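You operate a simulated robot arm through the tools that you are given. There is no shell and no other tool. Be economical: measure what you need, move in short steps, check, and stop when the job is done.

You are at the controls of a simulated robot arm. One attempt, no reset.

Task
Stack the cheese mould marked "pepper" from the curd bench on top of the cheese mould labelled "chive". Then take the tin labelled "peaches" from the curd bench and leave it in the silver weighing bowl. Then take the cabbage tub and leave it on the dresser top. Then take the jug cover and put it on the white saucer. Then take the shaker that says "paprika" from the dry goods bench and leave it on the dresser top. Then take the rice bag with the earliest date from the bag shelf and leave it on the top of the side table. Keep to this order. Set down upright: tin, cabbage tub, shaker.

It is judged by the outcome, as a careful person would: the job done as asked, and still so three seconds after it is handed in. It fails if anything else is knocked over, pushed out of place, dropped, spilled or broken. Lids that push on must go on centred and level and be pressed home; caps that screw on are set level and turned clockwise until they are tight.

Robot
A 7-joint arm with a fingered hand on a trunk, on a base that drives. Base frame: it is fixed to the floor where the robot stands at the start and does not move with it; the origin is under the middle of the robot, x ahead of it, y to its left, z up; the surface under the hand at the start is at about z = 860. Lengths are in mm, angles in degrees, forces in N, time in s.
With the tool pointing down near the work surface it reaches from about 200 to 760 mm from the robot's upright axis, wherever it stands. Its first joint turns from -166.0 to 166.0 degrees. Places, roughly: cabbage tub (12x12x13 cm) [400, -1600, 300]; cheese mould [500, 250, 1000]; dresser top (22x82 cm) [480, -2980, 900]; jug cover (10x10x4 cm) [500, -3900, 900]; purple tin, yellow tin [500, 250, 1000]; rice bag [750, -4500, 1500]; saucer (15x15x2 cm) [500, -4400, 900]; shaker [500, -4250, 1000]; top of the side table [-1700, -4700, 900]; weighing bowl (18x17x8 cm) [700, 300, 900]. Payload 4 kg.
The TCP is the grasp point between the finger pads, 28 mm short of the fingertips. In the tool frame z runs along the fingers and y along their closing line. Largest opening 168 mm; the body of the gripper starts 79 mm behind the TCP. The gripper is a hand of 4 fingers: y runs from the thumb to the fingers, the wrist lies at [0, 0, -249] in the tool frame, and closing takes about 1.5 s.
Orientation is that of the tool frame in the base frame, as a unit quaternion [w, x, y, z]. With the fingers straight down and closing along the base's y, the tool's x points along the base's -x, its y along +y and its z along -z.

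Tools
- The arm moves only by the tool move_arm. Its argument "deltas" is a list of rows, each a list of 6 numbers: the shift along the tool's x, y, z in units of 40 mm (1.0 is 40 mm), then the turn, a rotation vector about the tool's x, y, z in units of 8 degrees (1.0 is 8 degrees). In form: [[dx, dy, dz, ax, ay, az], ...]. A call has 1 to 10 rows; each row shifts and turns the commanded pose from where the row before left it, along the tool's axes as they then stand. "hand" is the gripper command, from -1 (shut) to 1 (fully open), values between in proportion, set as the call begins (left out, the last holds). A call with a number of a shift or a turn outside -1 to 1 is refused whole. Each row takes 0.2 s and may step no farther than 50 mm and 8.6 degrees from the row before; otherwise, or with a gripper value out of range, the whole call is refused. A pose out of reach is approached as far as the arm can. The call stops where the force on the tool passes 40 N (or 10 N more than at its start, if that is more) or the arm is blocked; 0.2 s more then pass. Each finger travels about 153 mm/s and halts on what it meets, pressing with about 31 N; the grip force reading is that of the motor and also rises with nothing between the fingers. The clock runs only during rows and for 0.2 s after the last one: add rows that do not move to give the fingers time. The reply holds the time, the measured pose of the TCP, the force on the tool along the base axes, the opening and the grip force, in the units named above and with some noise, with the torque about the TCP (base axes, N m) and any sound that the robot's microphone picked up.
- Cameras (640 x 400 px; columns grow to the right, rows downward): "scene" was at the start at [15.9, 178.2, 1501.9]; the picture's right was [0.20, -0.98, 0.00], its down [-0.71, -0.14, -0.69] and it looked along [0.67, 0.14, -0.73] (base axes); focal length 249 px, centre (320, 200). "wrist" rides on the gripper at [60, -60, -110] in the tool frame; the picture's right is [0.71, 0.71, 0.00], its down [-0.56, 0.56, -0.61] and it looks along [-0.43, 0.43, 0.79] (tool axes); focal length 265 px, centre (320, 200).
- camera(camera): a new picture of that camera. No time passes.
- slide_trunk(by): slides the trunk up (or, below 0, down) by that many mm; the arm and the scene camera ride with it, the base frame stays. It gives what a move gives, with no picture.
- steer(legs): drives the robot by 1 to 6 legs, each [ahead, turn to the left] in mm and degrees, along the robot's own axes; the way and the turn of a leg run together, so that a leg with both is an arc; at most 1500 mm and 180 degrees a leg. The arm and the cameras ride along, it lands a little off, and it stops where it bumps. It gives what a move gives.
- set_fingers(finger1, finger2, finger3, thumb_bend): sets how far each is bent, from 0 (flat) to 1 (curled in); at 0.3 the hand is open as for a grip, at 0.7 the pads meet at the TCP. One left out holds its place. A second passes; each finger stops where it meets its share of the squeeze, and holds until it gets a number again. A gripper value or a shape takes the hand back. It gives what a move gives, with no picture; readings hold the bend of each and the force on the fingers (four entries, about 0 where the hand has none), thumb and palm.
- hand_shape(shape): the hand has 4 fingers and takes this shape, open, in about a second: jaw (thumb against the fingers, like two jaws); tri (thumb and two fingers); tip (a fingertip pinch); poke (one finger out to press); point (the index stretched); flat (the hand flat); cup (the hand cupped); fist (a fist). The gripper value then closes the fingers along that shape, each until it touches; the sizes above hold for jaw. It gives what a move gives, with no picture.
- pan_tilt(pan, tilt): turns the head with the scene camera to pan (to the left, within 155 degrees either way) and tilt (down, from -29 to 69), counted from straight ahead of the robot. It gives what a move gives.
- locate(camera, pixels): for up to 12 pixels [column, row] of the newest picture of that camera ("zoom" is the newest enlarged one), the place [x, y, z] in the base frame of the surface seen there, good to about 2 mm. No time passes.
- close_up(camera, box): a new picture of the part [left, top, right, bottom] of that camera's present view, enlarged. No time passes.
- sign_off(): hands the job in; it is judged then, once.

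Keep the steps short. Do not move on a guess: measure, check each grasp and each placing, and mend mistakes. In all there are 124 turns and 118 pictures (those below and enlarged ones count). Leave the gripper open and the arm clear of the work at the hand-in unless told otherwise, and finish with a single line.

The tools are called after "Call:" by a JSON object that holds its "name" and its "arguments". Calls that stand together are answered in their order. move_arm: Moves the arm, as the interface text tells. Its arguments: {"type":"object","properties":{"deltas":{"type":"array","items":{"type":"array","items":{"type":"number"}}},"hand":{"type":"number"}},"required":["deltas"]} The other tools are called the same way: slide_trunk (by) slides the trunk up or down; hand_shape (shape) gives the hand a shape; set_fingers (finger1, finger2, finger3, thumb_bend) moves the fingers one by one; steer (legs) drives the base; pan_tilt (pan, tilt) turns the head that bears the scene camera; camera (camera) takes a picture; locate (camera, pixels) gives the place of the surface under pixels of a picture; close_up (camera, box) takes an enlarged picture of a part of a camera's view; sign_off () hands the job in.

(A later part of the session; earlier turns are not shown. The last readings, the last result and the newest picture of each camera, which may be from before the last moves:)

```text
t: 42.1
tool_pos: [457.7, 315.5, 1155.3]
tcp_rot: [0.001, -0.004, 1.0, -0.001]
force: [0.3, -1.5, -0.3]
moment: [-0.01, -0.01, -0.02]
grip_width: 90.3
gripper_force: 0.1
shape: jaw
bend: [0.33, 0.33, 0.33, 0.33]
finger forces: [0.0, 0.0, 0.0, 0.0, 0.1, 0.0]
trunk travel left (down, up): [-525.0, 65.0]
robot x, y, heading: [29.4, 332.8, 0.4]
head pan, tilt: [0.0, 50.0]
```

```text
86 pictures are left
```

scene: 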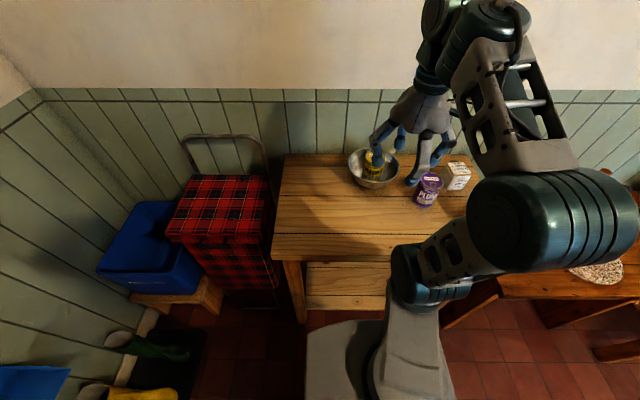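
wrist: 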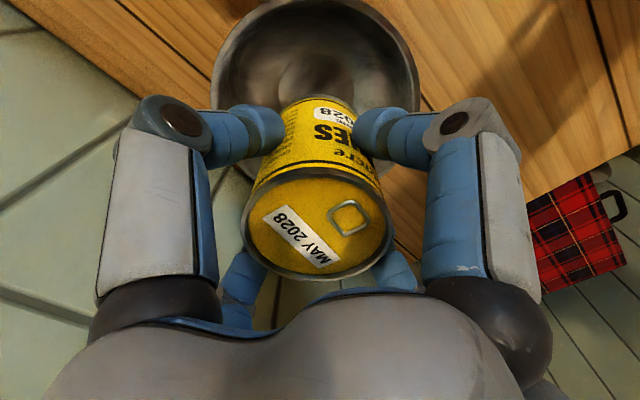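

The tin stands in the bowl. I'm backing off and driving along the aisle toward the tub near y≈−1600.

Call:
{"name": "steer", "arguments": {"legs": [[-330, 0], [0, -90], [1500, 0], [400, 0], [0, 90]]}}

Call:
{"name": "pan_tilt", "arguments": {"pan": 10, "tilt": 45}}

Call:
{"name": "camera", "arguments": {"camera": "scene"}}

```text
t: 61.1
tool_pos: [119.1, -1596.4, 1155.7]
tcp_rot: [0.001, -0.002, 1.0, -0.001]
force: [-0.1, -1.0, -0.1]
moment: [0.0, 0.03, 0.0]
grip_width: 90.4
gripper_force: 0.1
shape: jaw
bend: [0.33, 0.33, 0.33, 0.33]
finger forces: [0.0, 0.1, 0.0, 0.0, 0.0, 0.0]
trunk travel left (down, up): [-525.0, 65.0]
robot x, y, heading: [-308.1, -1577.9, 0.1]
head pan, tilt: [0.0, 50.0]
```

```text
t: 61.8
tool_pos: [119.1, -1596.7, 1154.4]
tcp_rot: [0.0, -0.002, 1.0, 0.0]
force: [-0.8, 0.1, 0.0]
moment: [0.0, 0.0, -0.04]
grip_width: 90.0
gripper_force: 0.1
shape: jaw
bend: [0.33, 0.33, 0.33, 0.33]
finger forces: [0.1, 0.0, 0.1, 0.0, 0.0, 0.0]
trunk travel left (down, up): [-525.0, 65.0]
robot x, y, heading: [-305.8, -1576.6, 0.1]
head pan, tilt: [10.0, 45.0]
```

```text
85 pictures are left
```

scene: 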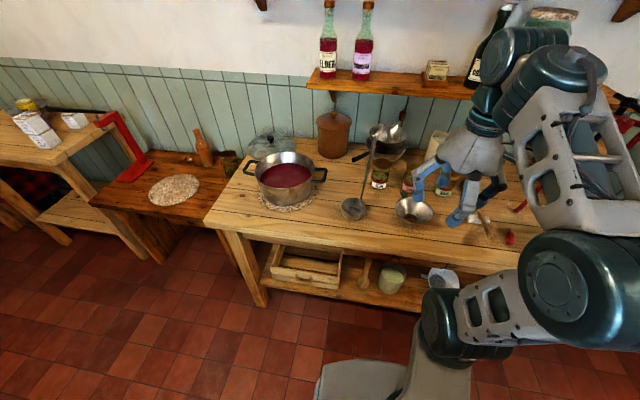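

Call:
{"name": "locate", "arguments": {"camera": "scene", "pixels": [[391, 270], [391, 290], [440, 275], [262, 300], [300, 245], [440, 260], [415, 210], [485, 225], [330, 280], [365, 270], [350, 210], [425, 185]]}}

Call:
{"name": "close_up", "arguments": {"camera": "scene", "box": [250, 160, 540, 341]}}

```text
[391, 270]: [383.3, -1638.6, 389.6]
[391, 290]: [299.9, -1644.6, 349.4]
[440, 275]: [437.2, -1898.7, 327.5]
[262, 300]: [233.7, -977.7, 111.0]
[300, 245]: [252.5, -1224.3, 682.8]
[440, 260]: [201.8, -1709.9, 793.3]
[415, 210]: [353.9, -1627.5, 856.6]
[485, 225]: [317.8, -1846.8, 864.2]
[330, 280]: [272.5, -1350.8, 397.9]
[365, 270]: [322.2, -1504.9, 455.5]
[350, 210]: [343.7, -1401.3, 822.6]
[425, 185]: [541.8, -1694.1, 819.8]
```

```text
2.21 times, centred on (395, 250) of scene
```

zoom: 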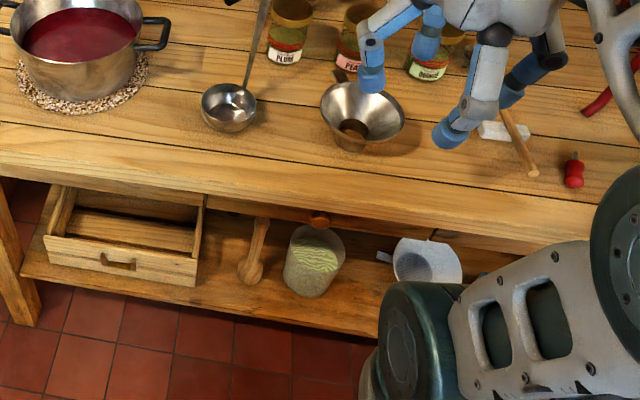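

The cabbage tub stands on the lower shelf near (345,−1640), with an open top, under the bench. I'll back up, lower the trunk and look under.

Call:
{"name": "steer", "arguments": {"legs": [[-180, 0]]}}

Call:
{"name": "slide_trunk", "arguments": {"by": -450}}

Call:
{"name": "pan_tilt", "arguments": {"pan": -5, "tilt": 35}}

Call:
{"name": "camera", "arguments": {"camera": "scene"}}

Call:
{"name": "camera", "arguments": {"camera": "wrist"}}

```text
t: 63.3
tool_pos: [-59.3, -1596.1, 1155.0]
tcp_rot: [0.001, -0.002, 1.0, 0.0]
force: [0.5, 0.0, 0.7]
moment: [0.02, 0.0, 0.04]
grip_width: 90.2
gripper_force: 0.0
shape: jaw
bend: [0.33, 0.33, 0.33, 0.33]
finger forces: [0.0, 0.0, 0.0, 0.1, 0.0, 0.1]
trunk travel left (down, up): [-525.0, 65.0]
robot x, y, heading: [-490.7, -1580.7, 0.5]
head pan, tilt: [10.0, 45.0]
```

```text
refused: -450 is not a number from -400 to 400
```

```text
t: 64.1
tool_pos: [-60.2, -1596.9, 1154.1]
tcp_rot: [0.0, -0.003, 1.0, 0.0]
force: [0.1, 0.0, 0.0]
moment: [0.03, 0.0, -0.01]
grip_width: 90.1
gripper_force: 0.2
shape: jaw
bend: [0.33, 0.33, 0.33, 0.33]
finger forces: [0.0, 0.1, 0.0, 0.1, 0.1, 0.1]
trunk travel left (down, up): [-525.0, 65.0]
robot x, y, heading: [-489.3, -1581.4, 0.1]
head pan, tilt: [-5.0, 35.0]
```

```text
83 pictures are left
```

scene: 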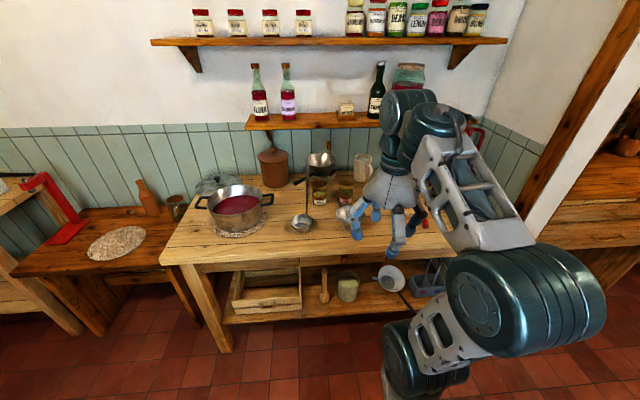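

```text
82 pictures are left
```

wrist: 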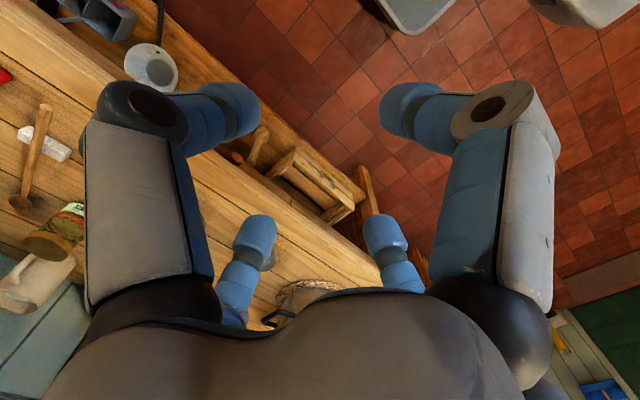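

I'm lowering the trunk by 400 and looking again.

Call:
{"name": "slide_trunk", "arguments": {"by": -400}}

Call:
{"name": "camera", "arguments": {"camera": "scene"}}

```text
t: 67.9
tool_pos: [-60.1, -1596.2, 755.7]
tcp_rot: [0.001, -0.003, 1.0, 0.0]
force: [0.3, -0.8, -0.4]
moment: [0.0, 0.02, 0.01]
grip_width: 90.3
gripper_force: 0.0
shape: jaw
bend: [0.33, 0.33, 0.33, 0.33]
finger forces: [0.1, 0.0, 0.0, 0.1, 0.0, 0.0]
trunk travel left (down, up): [-125.0, 465.0]
robot x, y, heading: [-486.4, -1581.3, 0.2]
head pan, tilt: [-5.0, 35.0]
```

```text
81 pictures are left
```

scene: 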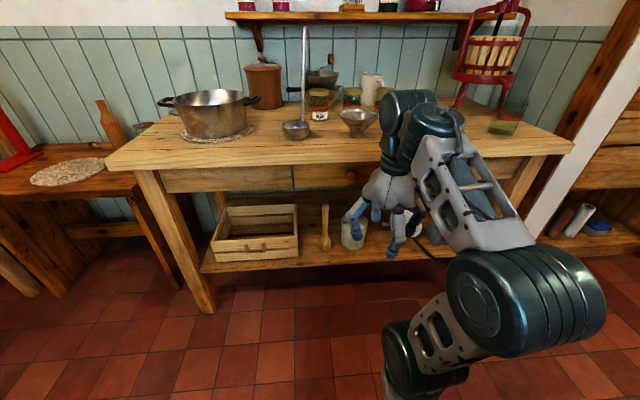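

Call:
{"name": "close_up", "arguments": {"camera": "scene", "box": [280, 160, 440, 270]}}

Call:
{"name": "locate", "arguments": {"camera": "scene", "pixels": [[270, 190], [330, 188], [330, 262], [325, 230], [343, 235], [352, 245], [352, 225], [324, 210], [290, 215], [430, 235], [352, 172], [270, 165]]}}

```text
3.64 times, centred on (360, 215) of scene
```

zoom: 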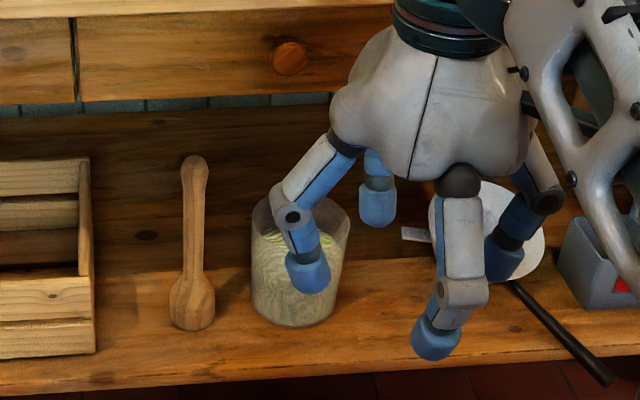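

```text
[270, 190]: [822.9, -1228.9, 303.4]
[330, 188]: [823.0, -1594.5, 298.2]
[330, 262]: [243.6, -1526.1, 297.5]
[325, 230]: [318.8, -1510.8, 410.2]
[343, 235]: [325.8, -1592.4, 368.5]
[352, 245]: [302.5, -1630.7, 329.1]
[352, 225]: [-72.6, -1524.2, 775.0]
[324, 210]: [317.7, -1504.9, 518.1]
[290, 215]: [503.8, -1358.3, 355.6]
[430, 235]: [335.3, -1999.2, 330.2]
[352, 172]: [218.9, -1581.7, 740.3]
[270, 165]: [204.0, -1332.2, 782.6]
```

The tub stands around (360,−1640), beside a wooden masher standing upright at (318,−1508). A tilted reach with thumb and one opposing finger looks best. I'll test spreading the other two fingers flat.

Call:
{"name": "set_fingers", "arguments": {"finger1": 0, "finger2": 0.3, "finger3": 0, "thumb_bend": 0.3}}

Call:
{"name": "camera", "arguments": {"camera": "wrist"}}

Call:
{"name": "close_up", "arguments": {"camera": "scene", "box": [280, 80, 520, 270]}}

```text
t: 68.9
tool_pos: [-60.6, -1596.8, 754.3]
tcp_rot: [0.0, -0.003, 1.0, 0.0]
force: [1.2, 1.0, -0.1]
moment: [0.0, -0.01, -0.01]
grip_width: 143.2
gripper_force: 0.0
shape: fingers
bend: [0.0, 0.3, 0.0, 0.3]
finger forces: [0.0, 0.1, 0.1, 0.1, 0.0, 0.1]
trunk travel left (down, up): [-125.0, 465.0]
robot x, y, heading: [-485.5, -1577.7, 0.1]
head pan, tilt: [-5.0, 35.0]
```

```text
79 pictures are left
```

wrist: 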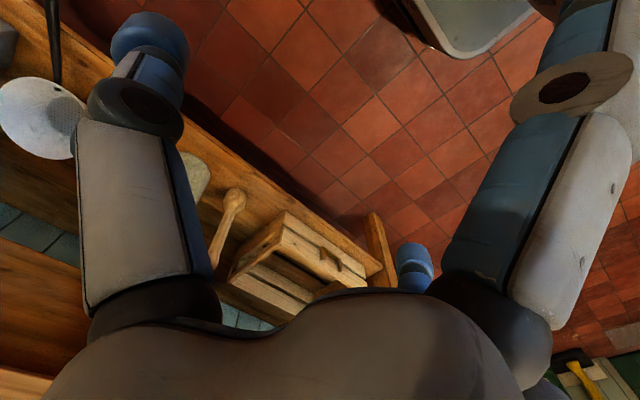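

```text
2.11 times, centred on (400, 175) of scene
```

zoom: 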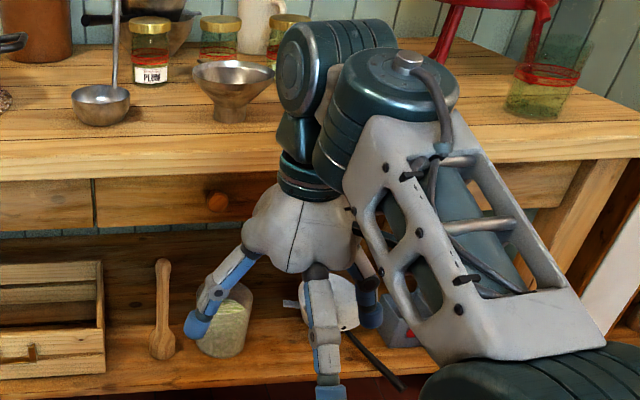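

Fingers 1 and 3 lie along ±x. The lower one would touch the shelf if flat, so I'll test it curled.

Call:
{"name": "set_fingers", "arguments": {"finger1": 1, "finger3": 0}}

Call:
{"name": "camera", "arguments": {"camera": "wrist"}}

Call:
{"name": "close_up", "arguments": {"camera": "scene", "box": [280, 80, 520, 270]}}

```text
t: 69.9
tool_pos: [-59.6, -1595.7, 755.0]
tcp_rot: [0.0, -0.002, 1.0, 0.0]
force: [0.2, -0.5, 0.4]
moment: [0.0, 0.01, 0.03]
grip_width: 97.8
gripper_force: 0.1
shape: fingers
bend: [1.0, 0.3, 0.0, 0.3]
finger forces: [0.1, 0.1, 0.1, 0.0, 0.1, 0.0]
trunk travel left (down, up): [-125.0, 465.0]
robot x, y, heading: [-489.5, -1576.9, 0.3]
head pan, tilt: [-5.0, 35.0]
```

```text
77 pictures are left
```

wrist: 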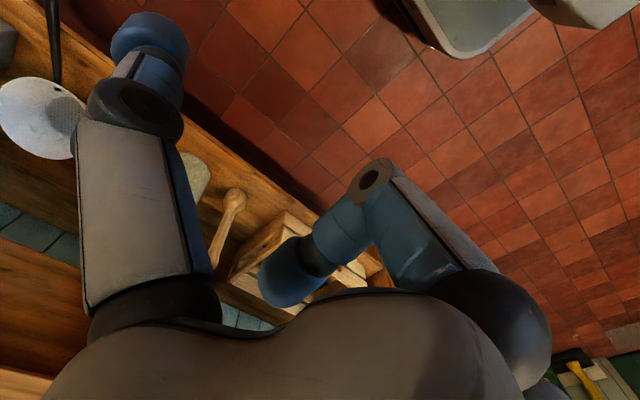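

```text
2.11 times, centred on (400, 175) of scene
```

zoom: 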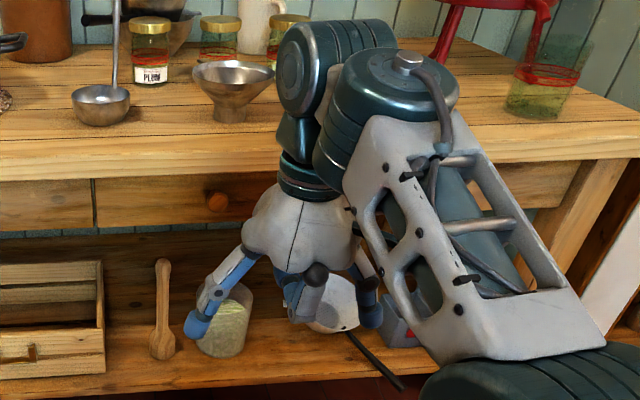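

Call:
{"name": "locate", "arguments": {"camera": "wrist", "pixels": [[368, 178], [350, 165], [295, 275], [270, 290], [310, 245], [360, 215], [480, 255], [150, 30], [175, 45], [140, 100], [130, 200], [550, 340]]}}

```text
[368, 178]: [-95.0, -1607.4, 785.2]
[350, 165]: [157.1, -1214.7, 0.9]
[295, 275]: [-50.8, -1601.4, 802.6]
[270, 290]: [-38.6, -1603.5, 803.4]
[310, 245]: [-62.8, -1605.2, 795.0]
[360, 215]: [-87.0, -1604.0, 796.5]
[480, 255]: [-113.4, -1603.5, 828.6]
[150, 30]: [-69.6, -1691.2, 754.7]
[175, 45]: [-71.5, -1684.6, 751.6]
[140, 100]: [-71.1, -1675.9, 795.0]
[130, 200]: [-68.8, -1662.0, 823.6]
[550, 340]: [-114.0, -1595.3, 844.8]
```

Curled, that finger fills the palm. I'll try the "tri" shape to see how its fingers lie.

Call:
{"name": "hand_shape", "arguments": {"shape": "tri"}}

Call:
{"name": "camera", "arguments": {"camera": "wrist"}}

Call:
{"name": "hand_shape", "arguments": {"shape": "tip"}}

Call:
{"name": "camera", "arguments": {"camera": "wrist"}}

```text
t: 70.8
tool_pos: [-59.5, -1595.8, 755.1]
tcp_rot: [0.0, -0.002, 1.0, 0.0]
force: [1.1, 0.3, -0.8]
moment: [0.01, 0.0, 0.0]
grip_width: 168.1
gripper_force: 0.1
shape: tri
bend: [0.3, 0.3, 0.3, 0.3]
finger forces: [0.1, 0.1, 0.1, 0.1, 0.1, 0.0]
trunk travel left (down, up): [-125.0, 465.0]
robot x, y, heading: [-488.1, -1577.9, 0.2]
head pan, tilt: [-5.0, 35.0]
```

```text
75 pictures are left
```

wrist: 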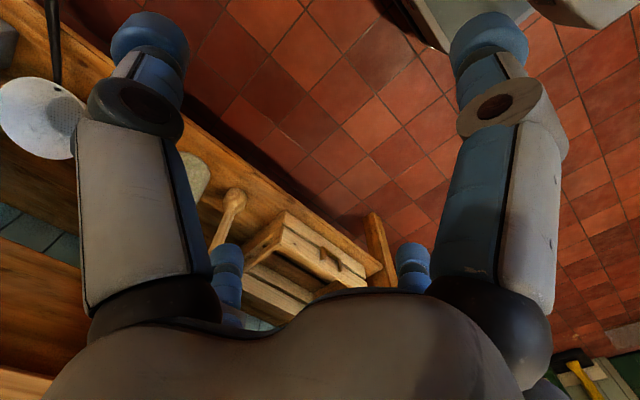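

```text
t: 71.7
tool_pos: [-60.2, -1596.7, 754.5]
tcp_rot: [0.001, -0.003, 1.0, 0.0]
force: [-0.7, -0.3, 0.1]
moment: [0.0, 0.0, -0.01]
grip_width: 168.0
gripper_force: 0.1
shape: tip
bend: [0.11, 0.3, 0.11, 0.3]
finger forces: [0.1, 0.1, 0.0, 0.0, 0.1, 0.0]
trunk travel left (down, up): [-125.0, 465.0]
robot x, y, heading: [-486.6, -1575.7, 0.3]
head pan, tilt: [-5.0, 35.0]
```

```text
74 pictures are left
```

wrist: 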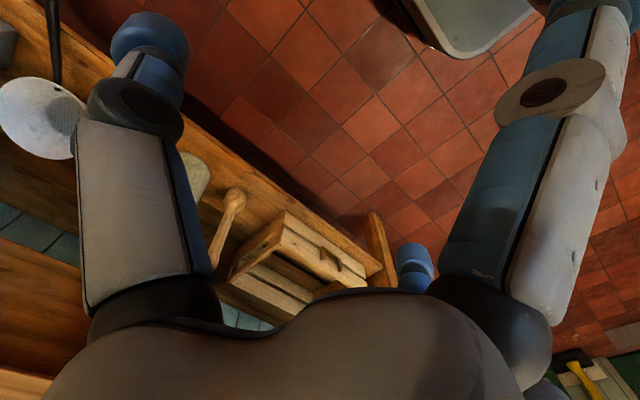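

"tip" gives a thumb–finger2 pair with the others spread. I'll flatten 1 and 3 fully and measure how far the front one reaches.

Call:
{"name": "set_fingers", "arguments": {"finger1": 0, "finger2": 0.3, "finger3": 0, "thumb_bend": 0.3}}

Call:
{"name": "close_up", "arguments": {"camera": "scene", "box": [340, 170, 468, 270]}}

Call:
{"name": "locate", "arguments": {"camera": "scene", "pixels": [[329, 183], [329, 185], [300, 190], [352, 218], [380, 172]]}}

Call:
{"name": "locate", "arguments": {"camera": "zoom", "pixels": [[480, 360], [480, 330], [470, 290], [450, 220], [440, 190], [430, 160], [240, 250], [265, 200], [470, 380], [590, 250]]}}

```text
t: 72.7
tool_pos: [-60.2, -1596.7, 754.3]
tcp_rot: [0.0, -0.003, 1.0, 0.0]
force: [0.4, -0.3, 0.2]
moment: [-0.01, 0.01, -0.01]
grip_width: 143.1
gripper_force: 0.0
shape: fingers
bend: [0.0, 0.3, 0.0, 0.3]
finger forces: [0.0, 0.0, 0.0, 0.0, 0.0, 0.1]
trunk travel left (down, up): [-125.0, 465.0]
robot x, y, heading: [-490.9, -1577.3, 0.2]
head pan, tilt: [-5.0, 35.0]
```

```text
4.00 times, centred on (404, 220) of scene
```

zoom: 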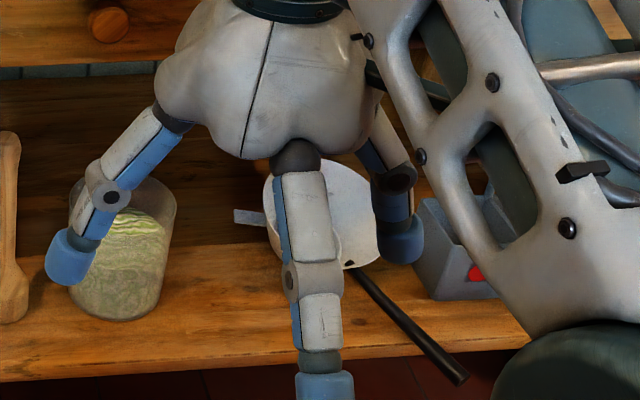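

```text
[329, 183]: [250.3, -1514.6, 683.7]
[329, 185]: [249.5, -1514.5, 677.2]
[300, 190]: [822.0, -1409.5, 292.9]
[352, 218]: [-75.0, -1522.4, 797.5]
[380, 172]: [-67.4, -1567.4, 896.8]
```

```text
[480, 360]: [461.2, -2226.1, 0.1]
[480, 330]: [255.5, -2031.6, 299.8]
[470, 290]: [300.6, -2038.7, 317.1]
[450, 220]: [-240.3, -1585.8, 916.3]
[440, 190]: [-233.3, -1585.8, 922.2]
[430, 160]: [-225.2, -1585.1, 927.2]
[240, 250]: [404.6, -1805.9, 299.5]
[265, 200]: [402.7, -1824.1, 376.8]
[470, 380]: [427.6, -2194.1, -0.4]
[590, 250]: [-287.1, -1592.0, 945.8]
```

Call:
{"name": "locate", "arguments": {"camera": "zoom", "pixels": [[325, 390], [322, 340], [318, 300], [308, 220], [297, 155], [270, 110], [70, 265], [95, 210], [110, 195], [75, 205], [120, 315], [155, 190]]}}

```text
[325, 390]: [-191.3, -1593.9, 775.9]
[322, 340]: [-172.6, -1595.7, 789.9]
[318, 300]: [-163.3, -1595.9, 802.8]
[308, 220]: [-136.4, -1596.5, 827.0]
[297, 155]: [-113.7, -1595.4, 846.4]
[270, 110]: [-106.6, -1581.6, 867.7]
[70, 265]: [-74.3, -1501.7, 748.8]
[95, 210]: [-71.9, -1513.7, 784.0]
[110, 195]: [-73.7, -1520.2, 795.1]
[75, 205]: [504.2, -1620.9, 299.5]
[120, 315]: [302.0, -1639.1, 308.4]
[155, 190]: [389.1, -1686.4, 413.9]
```

The flat finger's tip sits about 135 out and 10 back, so a 40° tilt clears the shelf. I'll tilt the hand 40° forward here in free space, then lower the trunk.

Call:
{"name": "move_arm", "arguments": {"deltas": [[0, 0, 0, 0, -1, 0], [0, 0, 0, 0, -1, 0], [0, 0, 0, 0, -1, 0], [0, 0, 0, 0, -1, 0], [0, 0, 0, 0, -1, 0], [0, 0, 0, 0, 0, 0]]}}

Call:
{"name": "slide_trunk", "arguments": {"by": -125}}

Call:
{"name": "camera", "arguments": {"camera": "scene"}}

Call:
{"name": "camera", "arguments": {"camera": "wrist"}}

```text
t: 74.1
tool_pos: [-59.5, -1596.9, 755.8]
tcp_rot: [0.343, -0.003, 0.939, 0.001]
force: [0.3, -0.2, 0.3]
moment: [0.0, 0.02, -0.02]
grip_width: 143.2
gripper_force: 0.1
shape: fingers
bend: [0.0, 0.3, 0.0, 0.3]
finger forces: [0.0, 0.1, 0.0, 0.0, 0.1, 0.0]
trunk travel left (down, up): [-125.0, 465.0]
robot x, y, heading: [-485.2, -1577.5, -0.0]
head pan, tilt: [-5.0, 35.0]
```

```text
t: 75.7
tool_pos: [-59.7, -1597.7, 631.1]
tcp_rot: [0.342, -0.003, 0.94, 0.001]
force: [0.2, 0.5, -0.1]
moment: [0.03, 0.02, 0.01]
grip_width: 143.5
gripper_force: 0.0
shape: fingers
bend: [0.0, 0.3, 0.0, 0.3]
finger forces: [0.0, 0.1, 0.1, 0.0, 0.0, 0.1]
trunk travel left (down, up): [0.0, 590.0]
robot x, y, heading: [-486.4, -1577.8, 0.3]
head pan, tilt: [-5.0, 35.0]
```

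```text
72 pictures are left
```

scene: 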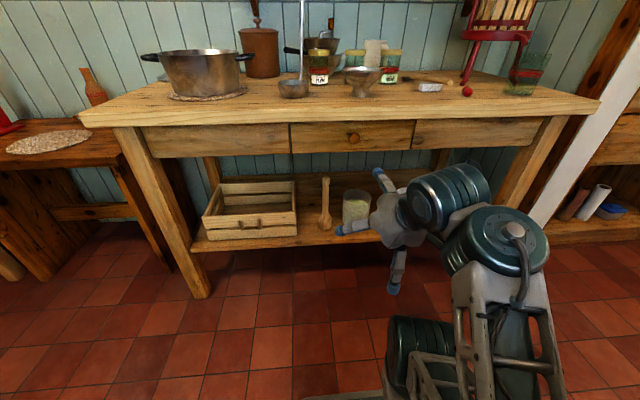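

```text
71 pictures are left
```

wrist: 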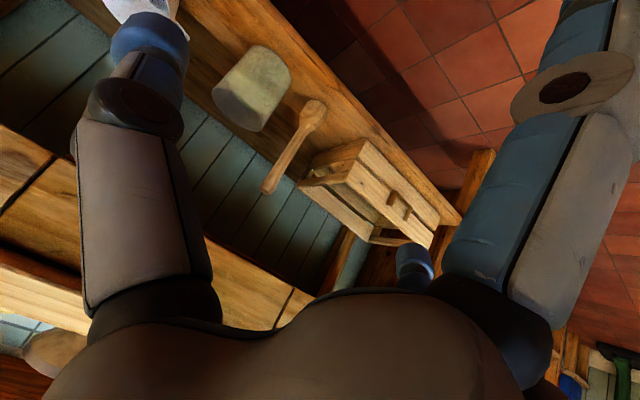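

The view is clear. I'll measure tub and masher closely.

Call:
{"name": "close_up", "arguments": {"camera": "scene", "box": [300, 165, 388, 245]}}

Call:
{"name": "locate", "arguments": {"camera": "zoom", "pixels": [[285, 205], [300, 340], [290, 280], [400, 370], [430, 200], [360, 195], [345, 370], [190, 380], [190, 330], [200, 140], [195, 90], [355, 300]]}}

Call:
{"name": "locate", "arguments": {"camera": "wrist", "pixels": [[264, 50], [289, 70], [213, 97], [250, 130], [287, 90], [240, 100], [312, 105], [270, 188]]}}

```text
5.00 times, centred on (344, 205) of scene
```

zoom: 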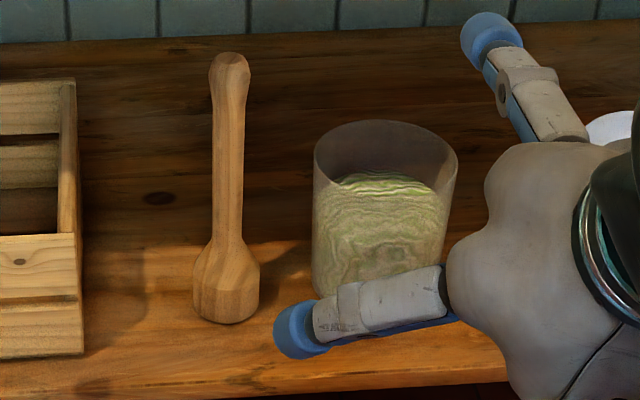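

```text
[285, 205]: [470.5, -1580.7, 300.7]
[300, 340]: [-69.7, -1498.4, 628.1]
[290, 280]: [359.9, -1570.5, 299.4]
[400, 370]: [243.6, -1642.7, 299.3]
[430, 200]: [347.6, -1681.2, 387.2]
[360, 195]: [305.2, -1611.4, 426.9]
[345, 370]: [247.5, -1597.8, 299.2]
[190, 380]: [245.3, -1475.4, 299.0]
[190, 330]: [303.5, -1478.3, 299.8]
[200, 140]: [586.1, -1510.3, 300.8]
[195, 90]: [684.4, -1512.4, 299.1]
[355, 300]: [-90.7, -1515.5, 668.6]
```

```text
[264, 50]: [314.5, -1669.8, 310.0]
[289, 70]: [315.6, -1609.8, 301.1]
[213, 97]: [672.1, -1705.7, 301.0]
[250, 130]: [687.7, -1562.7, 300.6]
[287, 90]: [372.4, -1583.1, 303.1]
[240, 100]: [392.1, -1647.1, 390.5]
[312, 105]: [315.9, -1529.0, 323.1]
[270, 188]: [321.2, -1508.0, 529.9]
```

Call:
{"name": "locate", "arguments": {"camera": "zoom", "pixels": [[317, 165], [318, 220], [455, 165], [446, 230], [385, 202], [385, 215], [385, 240], [330, 190], [440, 190], [385, 122], [340, 290]]}}

```text
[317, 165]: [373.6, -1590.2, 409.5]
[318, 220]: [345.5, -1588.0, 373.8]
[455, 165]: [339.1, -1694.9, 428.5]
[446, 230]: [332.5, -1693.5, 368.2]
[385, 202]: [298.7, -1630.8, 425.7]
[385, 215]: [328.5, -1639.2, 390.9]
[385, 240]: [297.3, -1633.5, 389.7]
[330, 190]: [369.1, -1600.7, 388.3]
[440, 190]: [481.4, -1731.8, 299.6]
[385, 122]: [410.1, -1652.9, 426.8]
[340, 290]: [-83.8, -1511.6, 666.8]
```

The tub's centre is (356,−1642), radius 57, rim z≈428. I'm driving ahead 100 mm.

Call:
{"name": "steer", "arguments": {"legs": [[100, 0]]}}

```text
t: 76.8
tool_pos: [39.2, -1596.5, 630.4]
tcp_rot: [0.342, -0.002, 0.94, 0.001]
force: [0.3, 1.7, 0.1]
moment: [-0.02, 0.04, -0.02]
grip_width: 143.4
gripper_force: 0.0
shape: fingers
bend: [0.0, 0.3, 0.0, 0.3]
finger forces: [0.1, 0.0, 0.0, 0.0, 0.1, 0.0]
trunk travel left (down, up): [0.0, 590.0]
robot x, y, heading: [-387.6, -1579.5, 0.2]
head pan, tilt: [-5.0, 35.0]
```

Call:
{"name": "move_arm", "arguments": {"deltas": [[0.306, -0.28, 0.965, 0, 0, 0], [0.306, -0.28, 0.965, 0, 0, 0], [0.306, -0.28, 0.965, 0, 0, 0], [0.306, -0.28, 0.965, 0, 0, 0], [0, 0, 0, 0, 0, 0]]}}

Call:
{"name": "camera", "arguments": {"camera": "scene"}}

Call:
{"name": "camera", "arguments": {"camera": "wrist"}}

```text
t: 78.0
tool_pos: [99.9, -1640.4, 480.9]
tcp_rot: [0.342, -0.005, 0.94, 0.002]
force: [0.2, -0.3, -0.3]
moment: [0.04, -0.05, 0.02]
grip_width: 143.6
gripper_force: 0.0
shape: fingers
bend: [0.0, 0.3, 0.0, 0.3]
finger forces: [0.0, 0.0, 0.0, 0.0, 0.0, 0.0]
out of reach, approached as far as the arm can: row 3
trunk travel left (down, up): [0.0, 590.0]
robot x, y, heading: [-390.1, -1577.5, 0.3]
head pan, tilt: [-5.0, 35.0]
```

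```text
69 pictures are left
```

scene: 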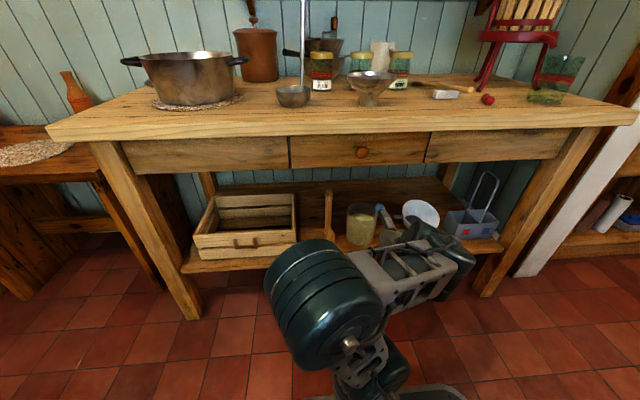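

```text
68 pictures are left
```

wrist: 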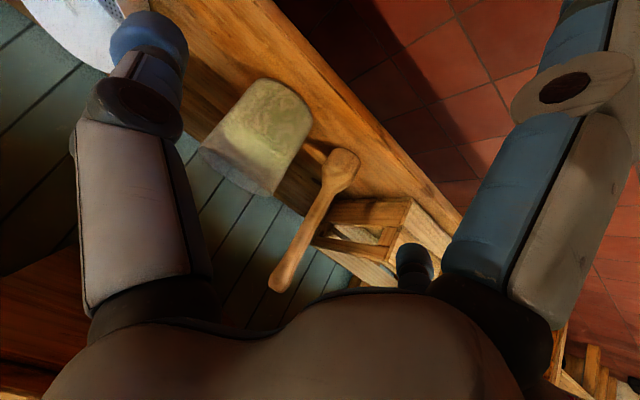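

The elbow has swung to another posture. I'll check where it is relative to the bench.

Call:
{"name": "locate", "arguments": {"camera": "scene", "pixels": [[310, 260], [280, 300], [340, 240], [400, 290], [440, 240], [460, 260], [365, 240], [420, 270]]}}

Call:
{"name": "close_up", "arguments": {"camera": "scene", "box": [250, 180, 500, 336]}}

```text
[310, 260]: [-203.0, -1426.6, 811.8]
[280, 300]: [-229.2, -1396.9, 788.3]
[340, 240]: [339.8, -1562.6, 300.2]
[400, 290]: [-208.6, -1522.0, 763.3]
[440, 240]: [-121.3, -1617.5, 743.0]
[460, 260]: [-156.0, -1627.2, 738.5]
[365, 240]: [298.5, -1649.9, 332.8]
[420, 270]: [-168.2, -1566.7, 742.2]
```

```text
2.56 times, centred on (375, 258) of scene
```

zoom: 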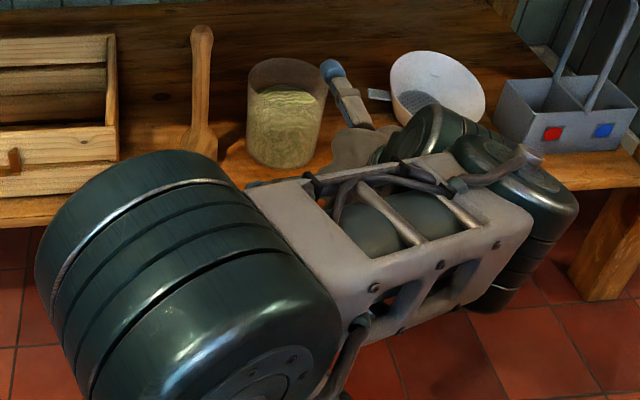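

The elbow is up at x≈−200, clear of the bench (edge x=200). I'm advancing partway.

Call:
{"name": "move_arm", "arguments": {"deltas": [[-0.55, -0.02, 0.9, 0, 0, 0], [-0.55, -0.02, 0.9, 0, 0, 0], [-0.55, 0, 0.9, 0, 0, 0], [0, 0, 0, 0, 0, 0]]}}

Call:
{"name": "camera", "arguments": {"camera": "wrist"}}

Call:
{"name": "camera", "arguments": {"camera": "scene"}}

```text
t: 79.0
tool_pos: [222.4, -1642.2, 441.3]
tcp_rot: [0.342, -0.003, 0.94, 0.001]
force: [-0.1, -0.5, -0.2]
moment: [0.0, 0.01, 0.0]
grip_width: 143.5
gripper_force: 0.0
shape: fingers
bend: [0.0, 0.3, 0.0, 0.3]
finger forces: [0.1, 0.1, 0.0, 0.1, 0.0, 0.0]
trunk travel left (down, up): [0.0, 590.0]
robot x, y, heading: [-385.5, -1578.5, 0.3]
head pan, tilt: [-5.0, 35.0]
```

```text
66 pictures are left
```

wrist: 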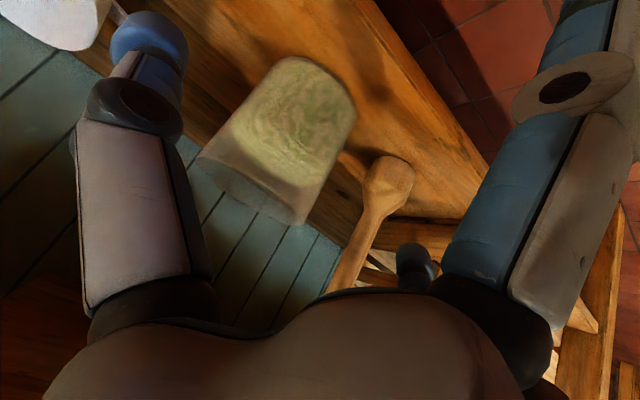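

```text
65 pictures are left
```

scene: 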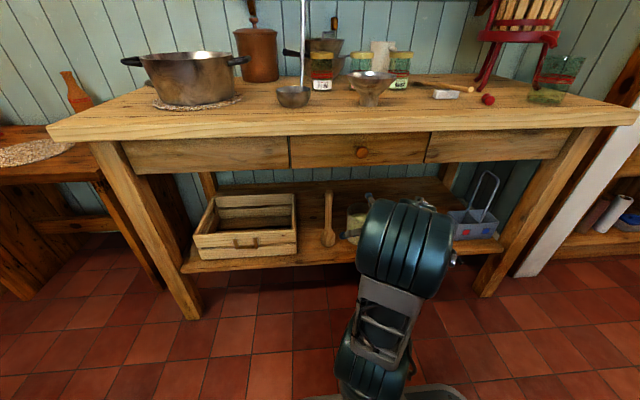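

Call:
{"name": "locate", "arguments": {"camera": "scene", "pixels": [[385, 205], [420, 210], [440, 250], [370, 250], [395, 280], [350, 228]]}}

Call:
{"name": "locate", "arguments": {"camera": "wrist", "pixels": [[355, 100], [315, 200], [197, 158], [245, 75], [415, 260], [410, 285], [390, 180]]}}

```text
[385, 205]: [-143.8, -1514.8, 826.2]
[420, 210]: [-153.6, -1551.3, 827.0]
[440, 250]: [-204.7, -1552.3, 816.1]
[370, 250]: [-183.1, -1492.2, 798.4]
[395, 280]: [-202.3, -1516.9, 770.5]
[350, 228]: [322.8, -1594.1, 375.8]
```

```text
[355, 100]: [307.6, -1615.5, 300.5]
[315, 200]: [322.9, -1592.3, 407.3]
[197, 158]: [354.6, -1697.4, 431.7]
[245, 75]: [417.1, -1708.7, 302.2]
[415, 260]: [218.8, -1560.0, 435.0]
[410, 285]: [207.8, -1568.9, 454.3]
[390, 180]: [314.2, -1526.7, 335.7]
```

Clearances hold. I'm advancing the rest of the way to about (346,−1644,417).

Call:
{"name": "move_arm", "arguments": {"deltas": [[-0.5, -0.02, 0.61, 0, 0, 0], [-0.5, -0.02, 0.61, 0, 0, 0], [-0.5, -0.01, 0.61, 0, 0, 0], [-0.5, 0, 0.61, 0, 0, 0], [0, 0, 0, 0, 0, 0]]}}

Call:
{"name": "camera", "arguments": {"camera": "wrist"}}

```text
t: 80.2
tool_pos: [345.2, -1642.4, 416.9]
tcp_rot: [0.342, -0.003, 0.94, 0.002]
force: [-0.3, 0.1, 0.2]
moment: [0.01, 0.01, 0.01]
grip_width: 143.1
gripper_force: 0.1
shape: fingers
bend: [0.0, 0.3, 0.0, 0.3]
finger forces: [0.0, 0.0, 0.1, 0.0, 0.0, 0.1]
trunk travel left (down, up): [0.0, 590.0]
robot x, y, heading: [-387.5, -1578.7, 0.0]
head pan, tilt: [-5.0, 35.0]
```

```text
64 pictures are left
```

wrist: 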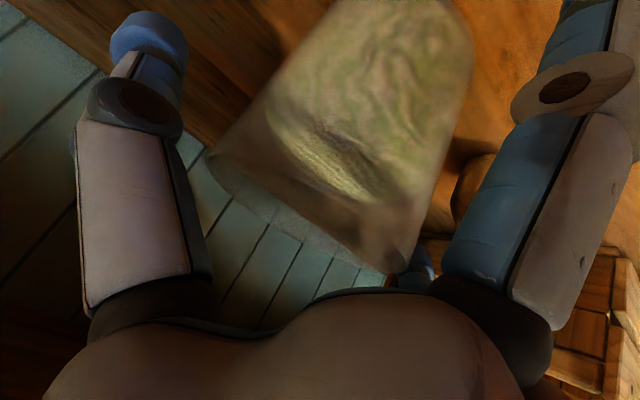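

I'm closing the thumb and finger 2 on the tub.

Call:
{"name": "set_fingers", "arguments": {"finger2": 0.7, "thumb_bend": 0.7}}

Call:
{"name": "camera", "arguments": {"camera": "wrist"}}

```text
t: 81.2
tool_pos: [344.6, -1643.3, 416.8]
tcp_rot: [0.342, -0.002, 0.94, 0.0]
force: [0.0, -2.5, -0.2]
moment: [-0.37, -0.04, -0.01]
grip_width: 122.2
gripper_force: 22.6
shape: fingers
bend: [0.0, 0.41, 0.0, 0.55]
finger forces: [0.1, 21.7, 0.1, 0.0, 23.4, 0.0]
trunk travel left (down, up): [0.0, 590.0]
robot x, y, heading: [-386.2, -1571.1, 0.5]
head pan, tilt: [-5.0, 35.0]
```

```text
63 pictures are left
```

wrist: 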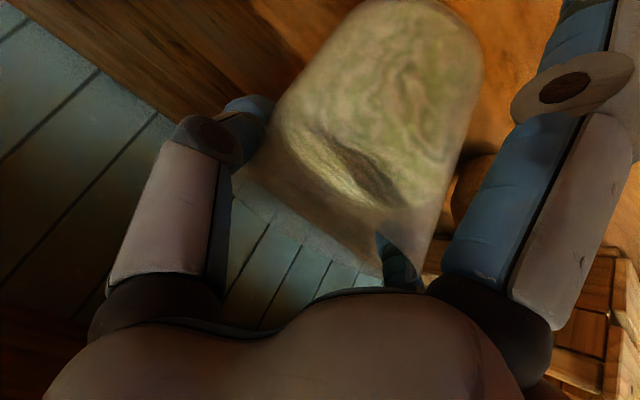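

Both pads press at about 22 N. I'll lift 15 mm and check.

Call:
{"name": "move_arm", "arguments": {"deltas": [[-0.12, 0, -0.145, 0, 0, 0], [-0.12, 0, -0.145, 0, 0, 0], [0, 0, 0, 0, 0, 0]]}}

Call:
{"name": "camera", "arguments": {"camera": "wrist"}}

```text
t: 82.0
tool_pos: [345.2, -1642.8, 431.8]
tcp_rot: [0.342, -0.002, 0.94, 0.001]
force: [-0.5, 0.5, -3.8]
moment: [-0.07, 0.06, 0.0]
grip_width: 121.9
gripper_force: 22.5
shape: fingers
bend: [0.0, 0.4, 0.0, 0.55]
finger forces: [0.0, 22.2, 0.0, 0.0, 22.7, 0.0]
trunk travel left (down, up): [0.0, 590.0]
robot x, y, heading: [-389.6, -1575.1, 0.4]
head pan, tilt: [-5.0, 35.0]
```

```text
62 pictures are left
```

wrist: 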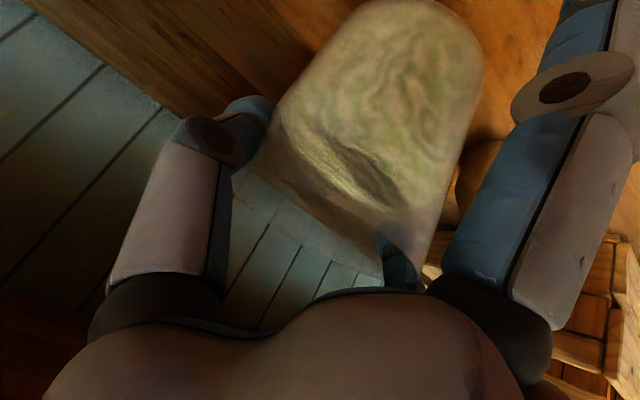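

Lifted, about 4 N, and steady. I'm retracting out from under the bench.

Call:
{"name": "move_arm", "arguments": {"deltas": [[0.685, 0, -0.775, 0, 0, 0], [0.685, 0, -0.775, 0, 0, 0], [0.685, 0, -0.775, 0, 0, 0], [0.685, 0, -0.775, 0, 0, 0], [0.685, 0, -0.775, 0, 0, 0], [0.685, 0, -0.775, 0, 0, 0], [0, 0, 0, 0, 0, 0]]}}

Call:
{"name": "camera", "arguments": {"camera": "scene"}}

```text
t: 83.6
tool_pos: [100.3, -1643.3, 467.1]
tcp_rot: [0.342, -0.004, 0.94, 0.002]
force: [-0.4, -0.2, -3.9]
moment: [-0.09, 0.05, 0.06]
grip_width: 121.2
gripper_force: 23.1
shape: fingers
bend: [0.0, 0.4, 0.0, 0.56]
finger forces: [0.0, 22.7, 0.0, 0.0, 23.1, 0.1]
trunk travel left (down, up): [0.0, 590.0]
robot x, y, heading: [-387.0, -1579.8, 0.1]
head pan, tilt: [-5.0, 35.0]
```

```text
61 pictures are left
```

scene: 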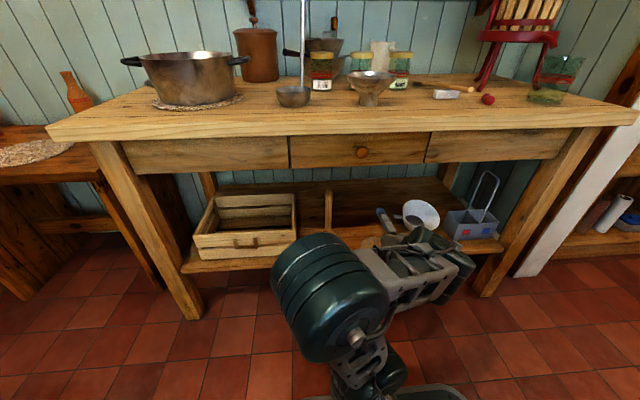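

The masher still stands. I'm backing up, raising the trunk, then looking along the aisle.

Call:
{"name": "steer", "arguments": {"legs": [[-100, 0]]}}

Call:
{"name": "slide_trunk", "arguments": {"by": 400}}

Call:
{"name": "slide_trunk", "arguments": {"by": 190}}

Call:
{"name": "pan_tilt", "arguments": {"pan": -60, "tilt": 25}}

Call:
{"name": "camera", "arguments": {"camera": "scene"}}

```text
t: 84.8
tool_pos: [-0.9, -1645.0, 468.2]
tcp_rot: [0.342, -0.002, 0.94, 0.001]
force: [-0.6, 0.2, -4.3]
moment: [-0.05, 0.05, 0.06]
grip_width: 121.9
gripper_force: 23.0
shape: fingers
bend: [0.0, 0.4, 0.0, 0.56]
finger forces: [0.0, 22.6, 0.0, 0.1, 23.1, 0.1]
trunk travel left (down, up): [0.0, 590.0]
robot x, y, heading: [-489.4, -1578.2, 0.2]
head pan, tilt: [-5.0, 35.0]
```

```text
t: 88.6
tool_pos: [0.1, -1644.6, 868.4]
tcp_rot: [0.342, -0.002, 0.94, 0.001]
force: [0.2, 0.5, -3.9]
moment: [-0.09, 0.01, 0.0]
grip_width: 121.4
gripper_force: 22.6
shape: fingers
bend: [0.0, 0.4, 0.0, 0.56]
finger forces: [0.0, 22.4, 0.1, 0.0, 22.9, 0.0]
trunk travel left (down, up): [-400.0, 190.0]
robot x, y, heading: [-491.0, -1577.7, 0.2]
head pan, tilt: [-5.0, 35.0]
```

```text
t: 90.7
tool_pos: [-0.1, -1644.0, 1057.7]
tcp_rot: [0.341, -0.002, 0.94, 0.001]
force: [1.1, 0.4, -4.0]
moment: [-0.05, 0.02, -0.01]
grip_width: 121.1
gripper_force: 22.8
shape: fingers
bend: [0.0, 0.4, 0.0, 0.56]
finger forces: [0.1, 22.5, 0.1, 0.1, 22.9, 0.0]
trunk travel left (down, up): [-590.0, 0.0]
robot x, y, heading: [-487.5, -1574.1, 0.5]
head pan, tilt: [-5.0, 35.0]
```

```text
t: 91.9
tool_pos: [-0.1, -1644.6, 1058.3]
tcp_rot: [0.342, -0.003, 0.94, 0.002]
force: [-0.1, -0.1, -4.8]
moment: [-0.05, 0.01, 0.0]
grip_width: 121.5
gripper_force: 22.5
shape: fingers
bend: [0.0, 0.4, 0.0, 0.56]
finger forces: [0.0, 22.5, 0.0, 0.0, 22.9, 0.0]
trunk travel left (down, up): [-590.0, 0.0]
robot x, y, heading: [-488.7, -1574.1, 0.4]
head pan, tilt: [-60.0, 25.0]
```

```text
60 pictures are left
```

scene: 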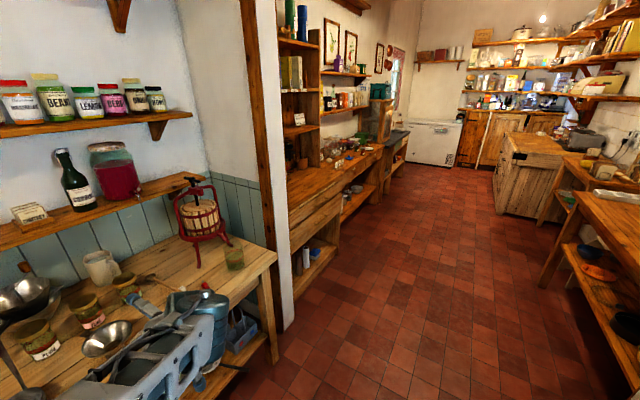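

The aisle is clear. I'm driving to in front of the dresser (y≈−2980).

Call:
{"name": "steer", "arguments": {"legs": [[0, -90], [1340, 0], [0, 90]]}}

Call:
{"name": "pan_tilt", "arguments": {"pan": 0, "tilt": 35}}

Call:
{"name": "camera", "arguments": {"camera": "scene"}}

```text
t: 106.3
tool_pos: [-8.4, -2987.3, 1058.1]
tcp_rot: [0.341, 0.002, 0.94, -0.001]
force: [-0.3, -0.2, -3.9]
moment: [-0.06, 0.03, 0.0]
grip_width: 121.3
gripper_force: 21.4
shape: fingers
bend: [0.0, 0.4, 0.0, 0.56]
finger forces: [0.1, 21.8, 0.0, 0.1, 22.1, 0.1]
trunk travel left (down, up): [-590.0, 0.0]
robot x, y, heading: [-490.9, -2916.8, -0.4]
head pan, tilt: [-60.0, 25.0]
```

```text
t: 107.6
tool_pos: [-7.4, -2986.5, 1058.9]
tcp_rot: [0.342, 0.002, 0.94, 0.0]
force: [0.5, 0.5, -3.9]
moment: [-0.04, 0.04, -0.04]
grip_width: 121.1
gripper_force: 21.4
shape: fingers
bend: [0.0, 0.4, 0.0, 0.56]
finger forces: [0.0, 21.9, 0.1, 0.0, 22.1, 0.1]
trunk travel left (down, up): [-590.0, 0.0]
robot x, y, heading: [-495.3, -2919.4, -0.5]
head pan, tilt: [0.0, 35.0]
```

```text
59 pictures are left
```

scene: 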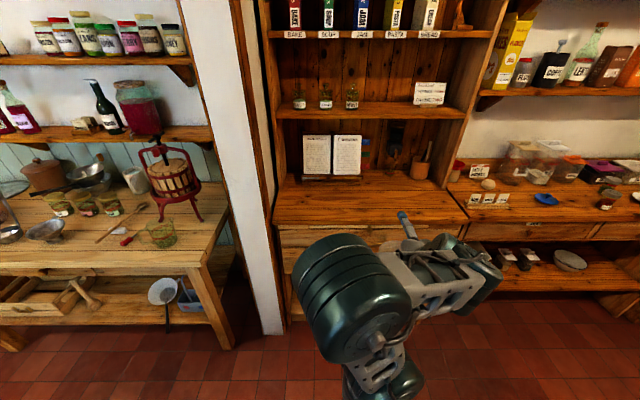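

The dresser counter is ahead and mostly free, with recipe cards and a mug at the back. I'll measure it.

Call:
{"name": "locate", "arguments": {"camera": "scene", "pixels": [[280, 222], [460, 220], [370, 222], [370, 195], [330, 183], [420, 180], [290, 185], [440, 185], [345, 205], [345, 110], [310, 205]]}}

Call:
{"name": "close_up", "arguments": {"camera": "scene", "box": [260, 90, 480, 250]}}

```text
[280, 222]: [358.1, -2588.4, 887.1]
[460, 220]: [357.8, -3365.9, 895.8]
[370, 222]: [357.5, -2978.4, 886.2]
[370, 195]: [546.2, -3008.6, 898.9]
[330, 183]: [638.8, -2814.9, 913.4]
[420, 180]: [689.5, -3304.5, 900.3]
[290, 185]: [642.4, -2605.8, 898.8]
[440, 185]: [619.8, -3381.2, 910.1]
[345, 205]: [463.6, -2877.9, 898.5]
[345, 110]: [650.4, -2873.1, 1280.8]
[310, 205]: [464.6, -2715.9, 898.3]
```

```text
2.50 times, centred on (370, 170) of scene
```

zoom: 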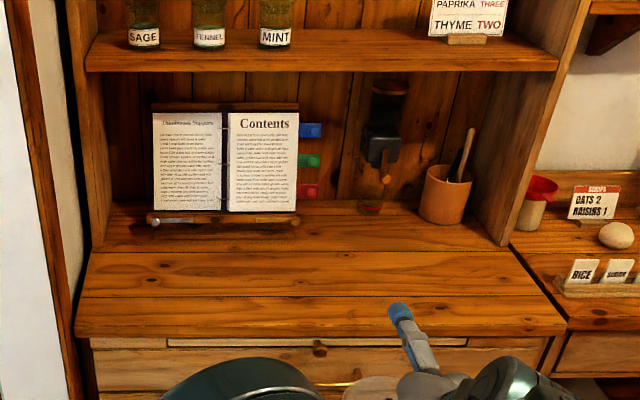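

The top is at z=899, x 358–600. I'll set the tub near (465,−2987). I'm driving ahead 330 with the tub 40 mm above it.

Call:
{"name": "steer", "arguments": {"legs": [[330, 0]]}}

Call:
{"name": "pan_tilt", "arguments": {"pan": -5, "tilt": 40}}

Call:
{"name": "camera", "arguments": {"camera": "scene"}}

```text
t: 109.8
tool_pos: [322.6, -2988.5, 1058.2]
tcp_rot: [0.342, 0.002, 0.94, -0.001]
force: [0.8, -0.9, -4.0]
moment: [-0.08, 0.0, 0.02]
grip_width: 121.3
gripper_force: 22.1
shape: fingers
bend: [0.0, 0.4, 0.0, 0.56]
finger forces: [0.0, 21.8, 0.0, 0.0, 22.2, 0.0]
trunk travel left (down, up): [-590.0, 0.0]
robot x, y, heading: [-169.6, -2918.1, -0.3]
head pan, tilt: [0.0, 35.0]
```

```text
t: 110.4
tool_pos: [321.9, -2989.7, 1056.9]
tcp_rot: [0.342, 0.002, 0.94, -0.001]
force: [-0.2, -0.9, -3.6]
moment: [-0.09, 0.0, 0.01]
grip_width: 121.2
gripper_force: 21.7
shape: fingers
bend: [0.0, 0.4, 0.0, 0.56]
finger forces: [0.1, 21.9, 0.0, 0.0, 22.1, 0.1]
trunk travel left (down, up): [-590.0, 0.0]
robot x, y, heading: [-168.0, -2917.8, -0.4]
head pan, tilt: [-5.0, 40.0]
```

```text
57 pictures are left
```

scene: 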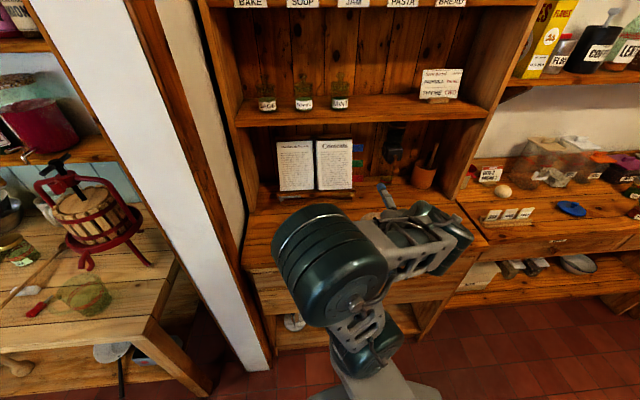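

I'm extending 133 mm over the counter, then lowering.

Call:
{"name": "move_arm", "arguments": {"deltas": [[-0.64, 0, 0.53, 0, 0, 0], [-0.64, 0, 0.53, 0, 0, 0], [-0.64, 0, 0.53, 0, 0, 0], [-0.64, 0, 0.53, 0, 0, 0], [0.27, 0, 0.33, 0, 0, 0], [0.27, 0, 0.33, 0, 0, 0], [0, 0, 0, 0, 0, 0]]}}

Call:
{"name": "camera", "arguments": {"camera": "wrist"}}

Call:
{"name": "camera", "arguments": {"camera": "scene"}}

```text
t: 112.0
tool_pos: [455.7, -2990.8, 1024.2]
tcp_rot: [0.341, 0.002, 0.94, -0.001]
force: [0.7, 0.4, -4.1]
moment: [-0.04, 0.06, -0.01]
grip_width: 121.5
gripper_force: 22.1
shape: fingers
bend: [0.0, 0.4, 0.0, 0.56]
finger forces: [0.0, 21.6, 0.1, 0.0, 21.8, 0.1]
trunk travel left (down, up): [-590.0, 0.0]
robot x, y, heading: [-163.3, -2913.6, -0.0]
head pan, tilt: [-5.0, 40.0]
```

```text
56 pictures are left
```

wrist: 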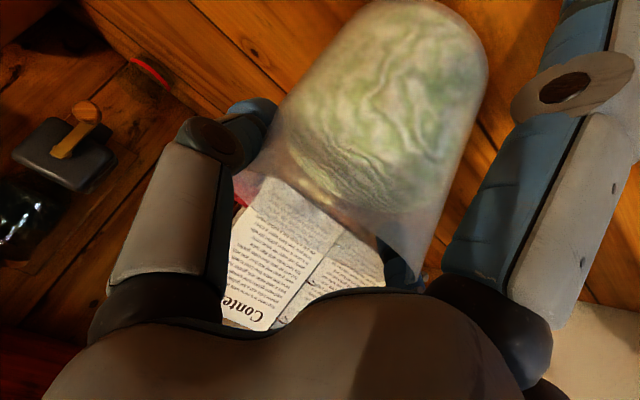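

```text
55 pictures are left
```

scene: 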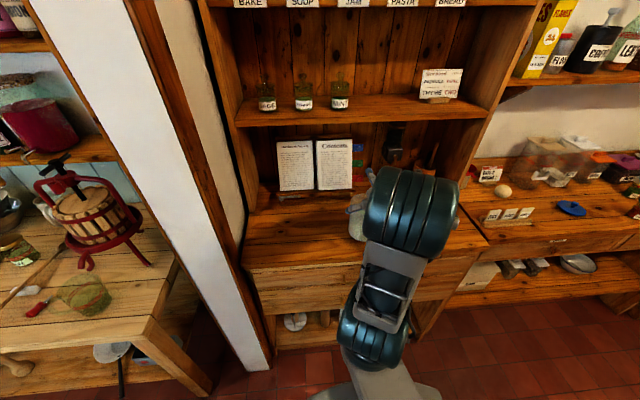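

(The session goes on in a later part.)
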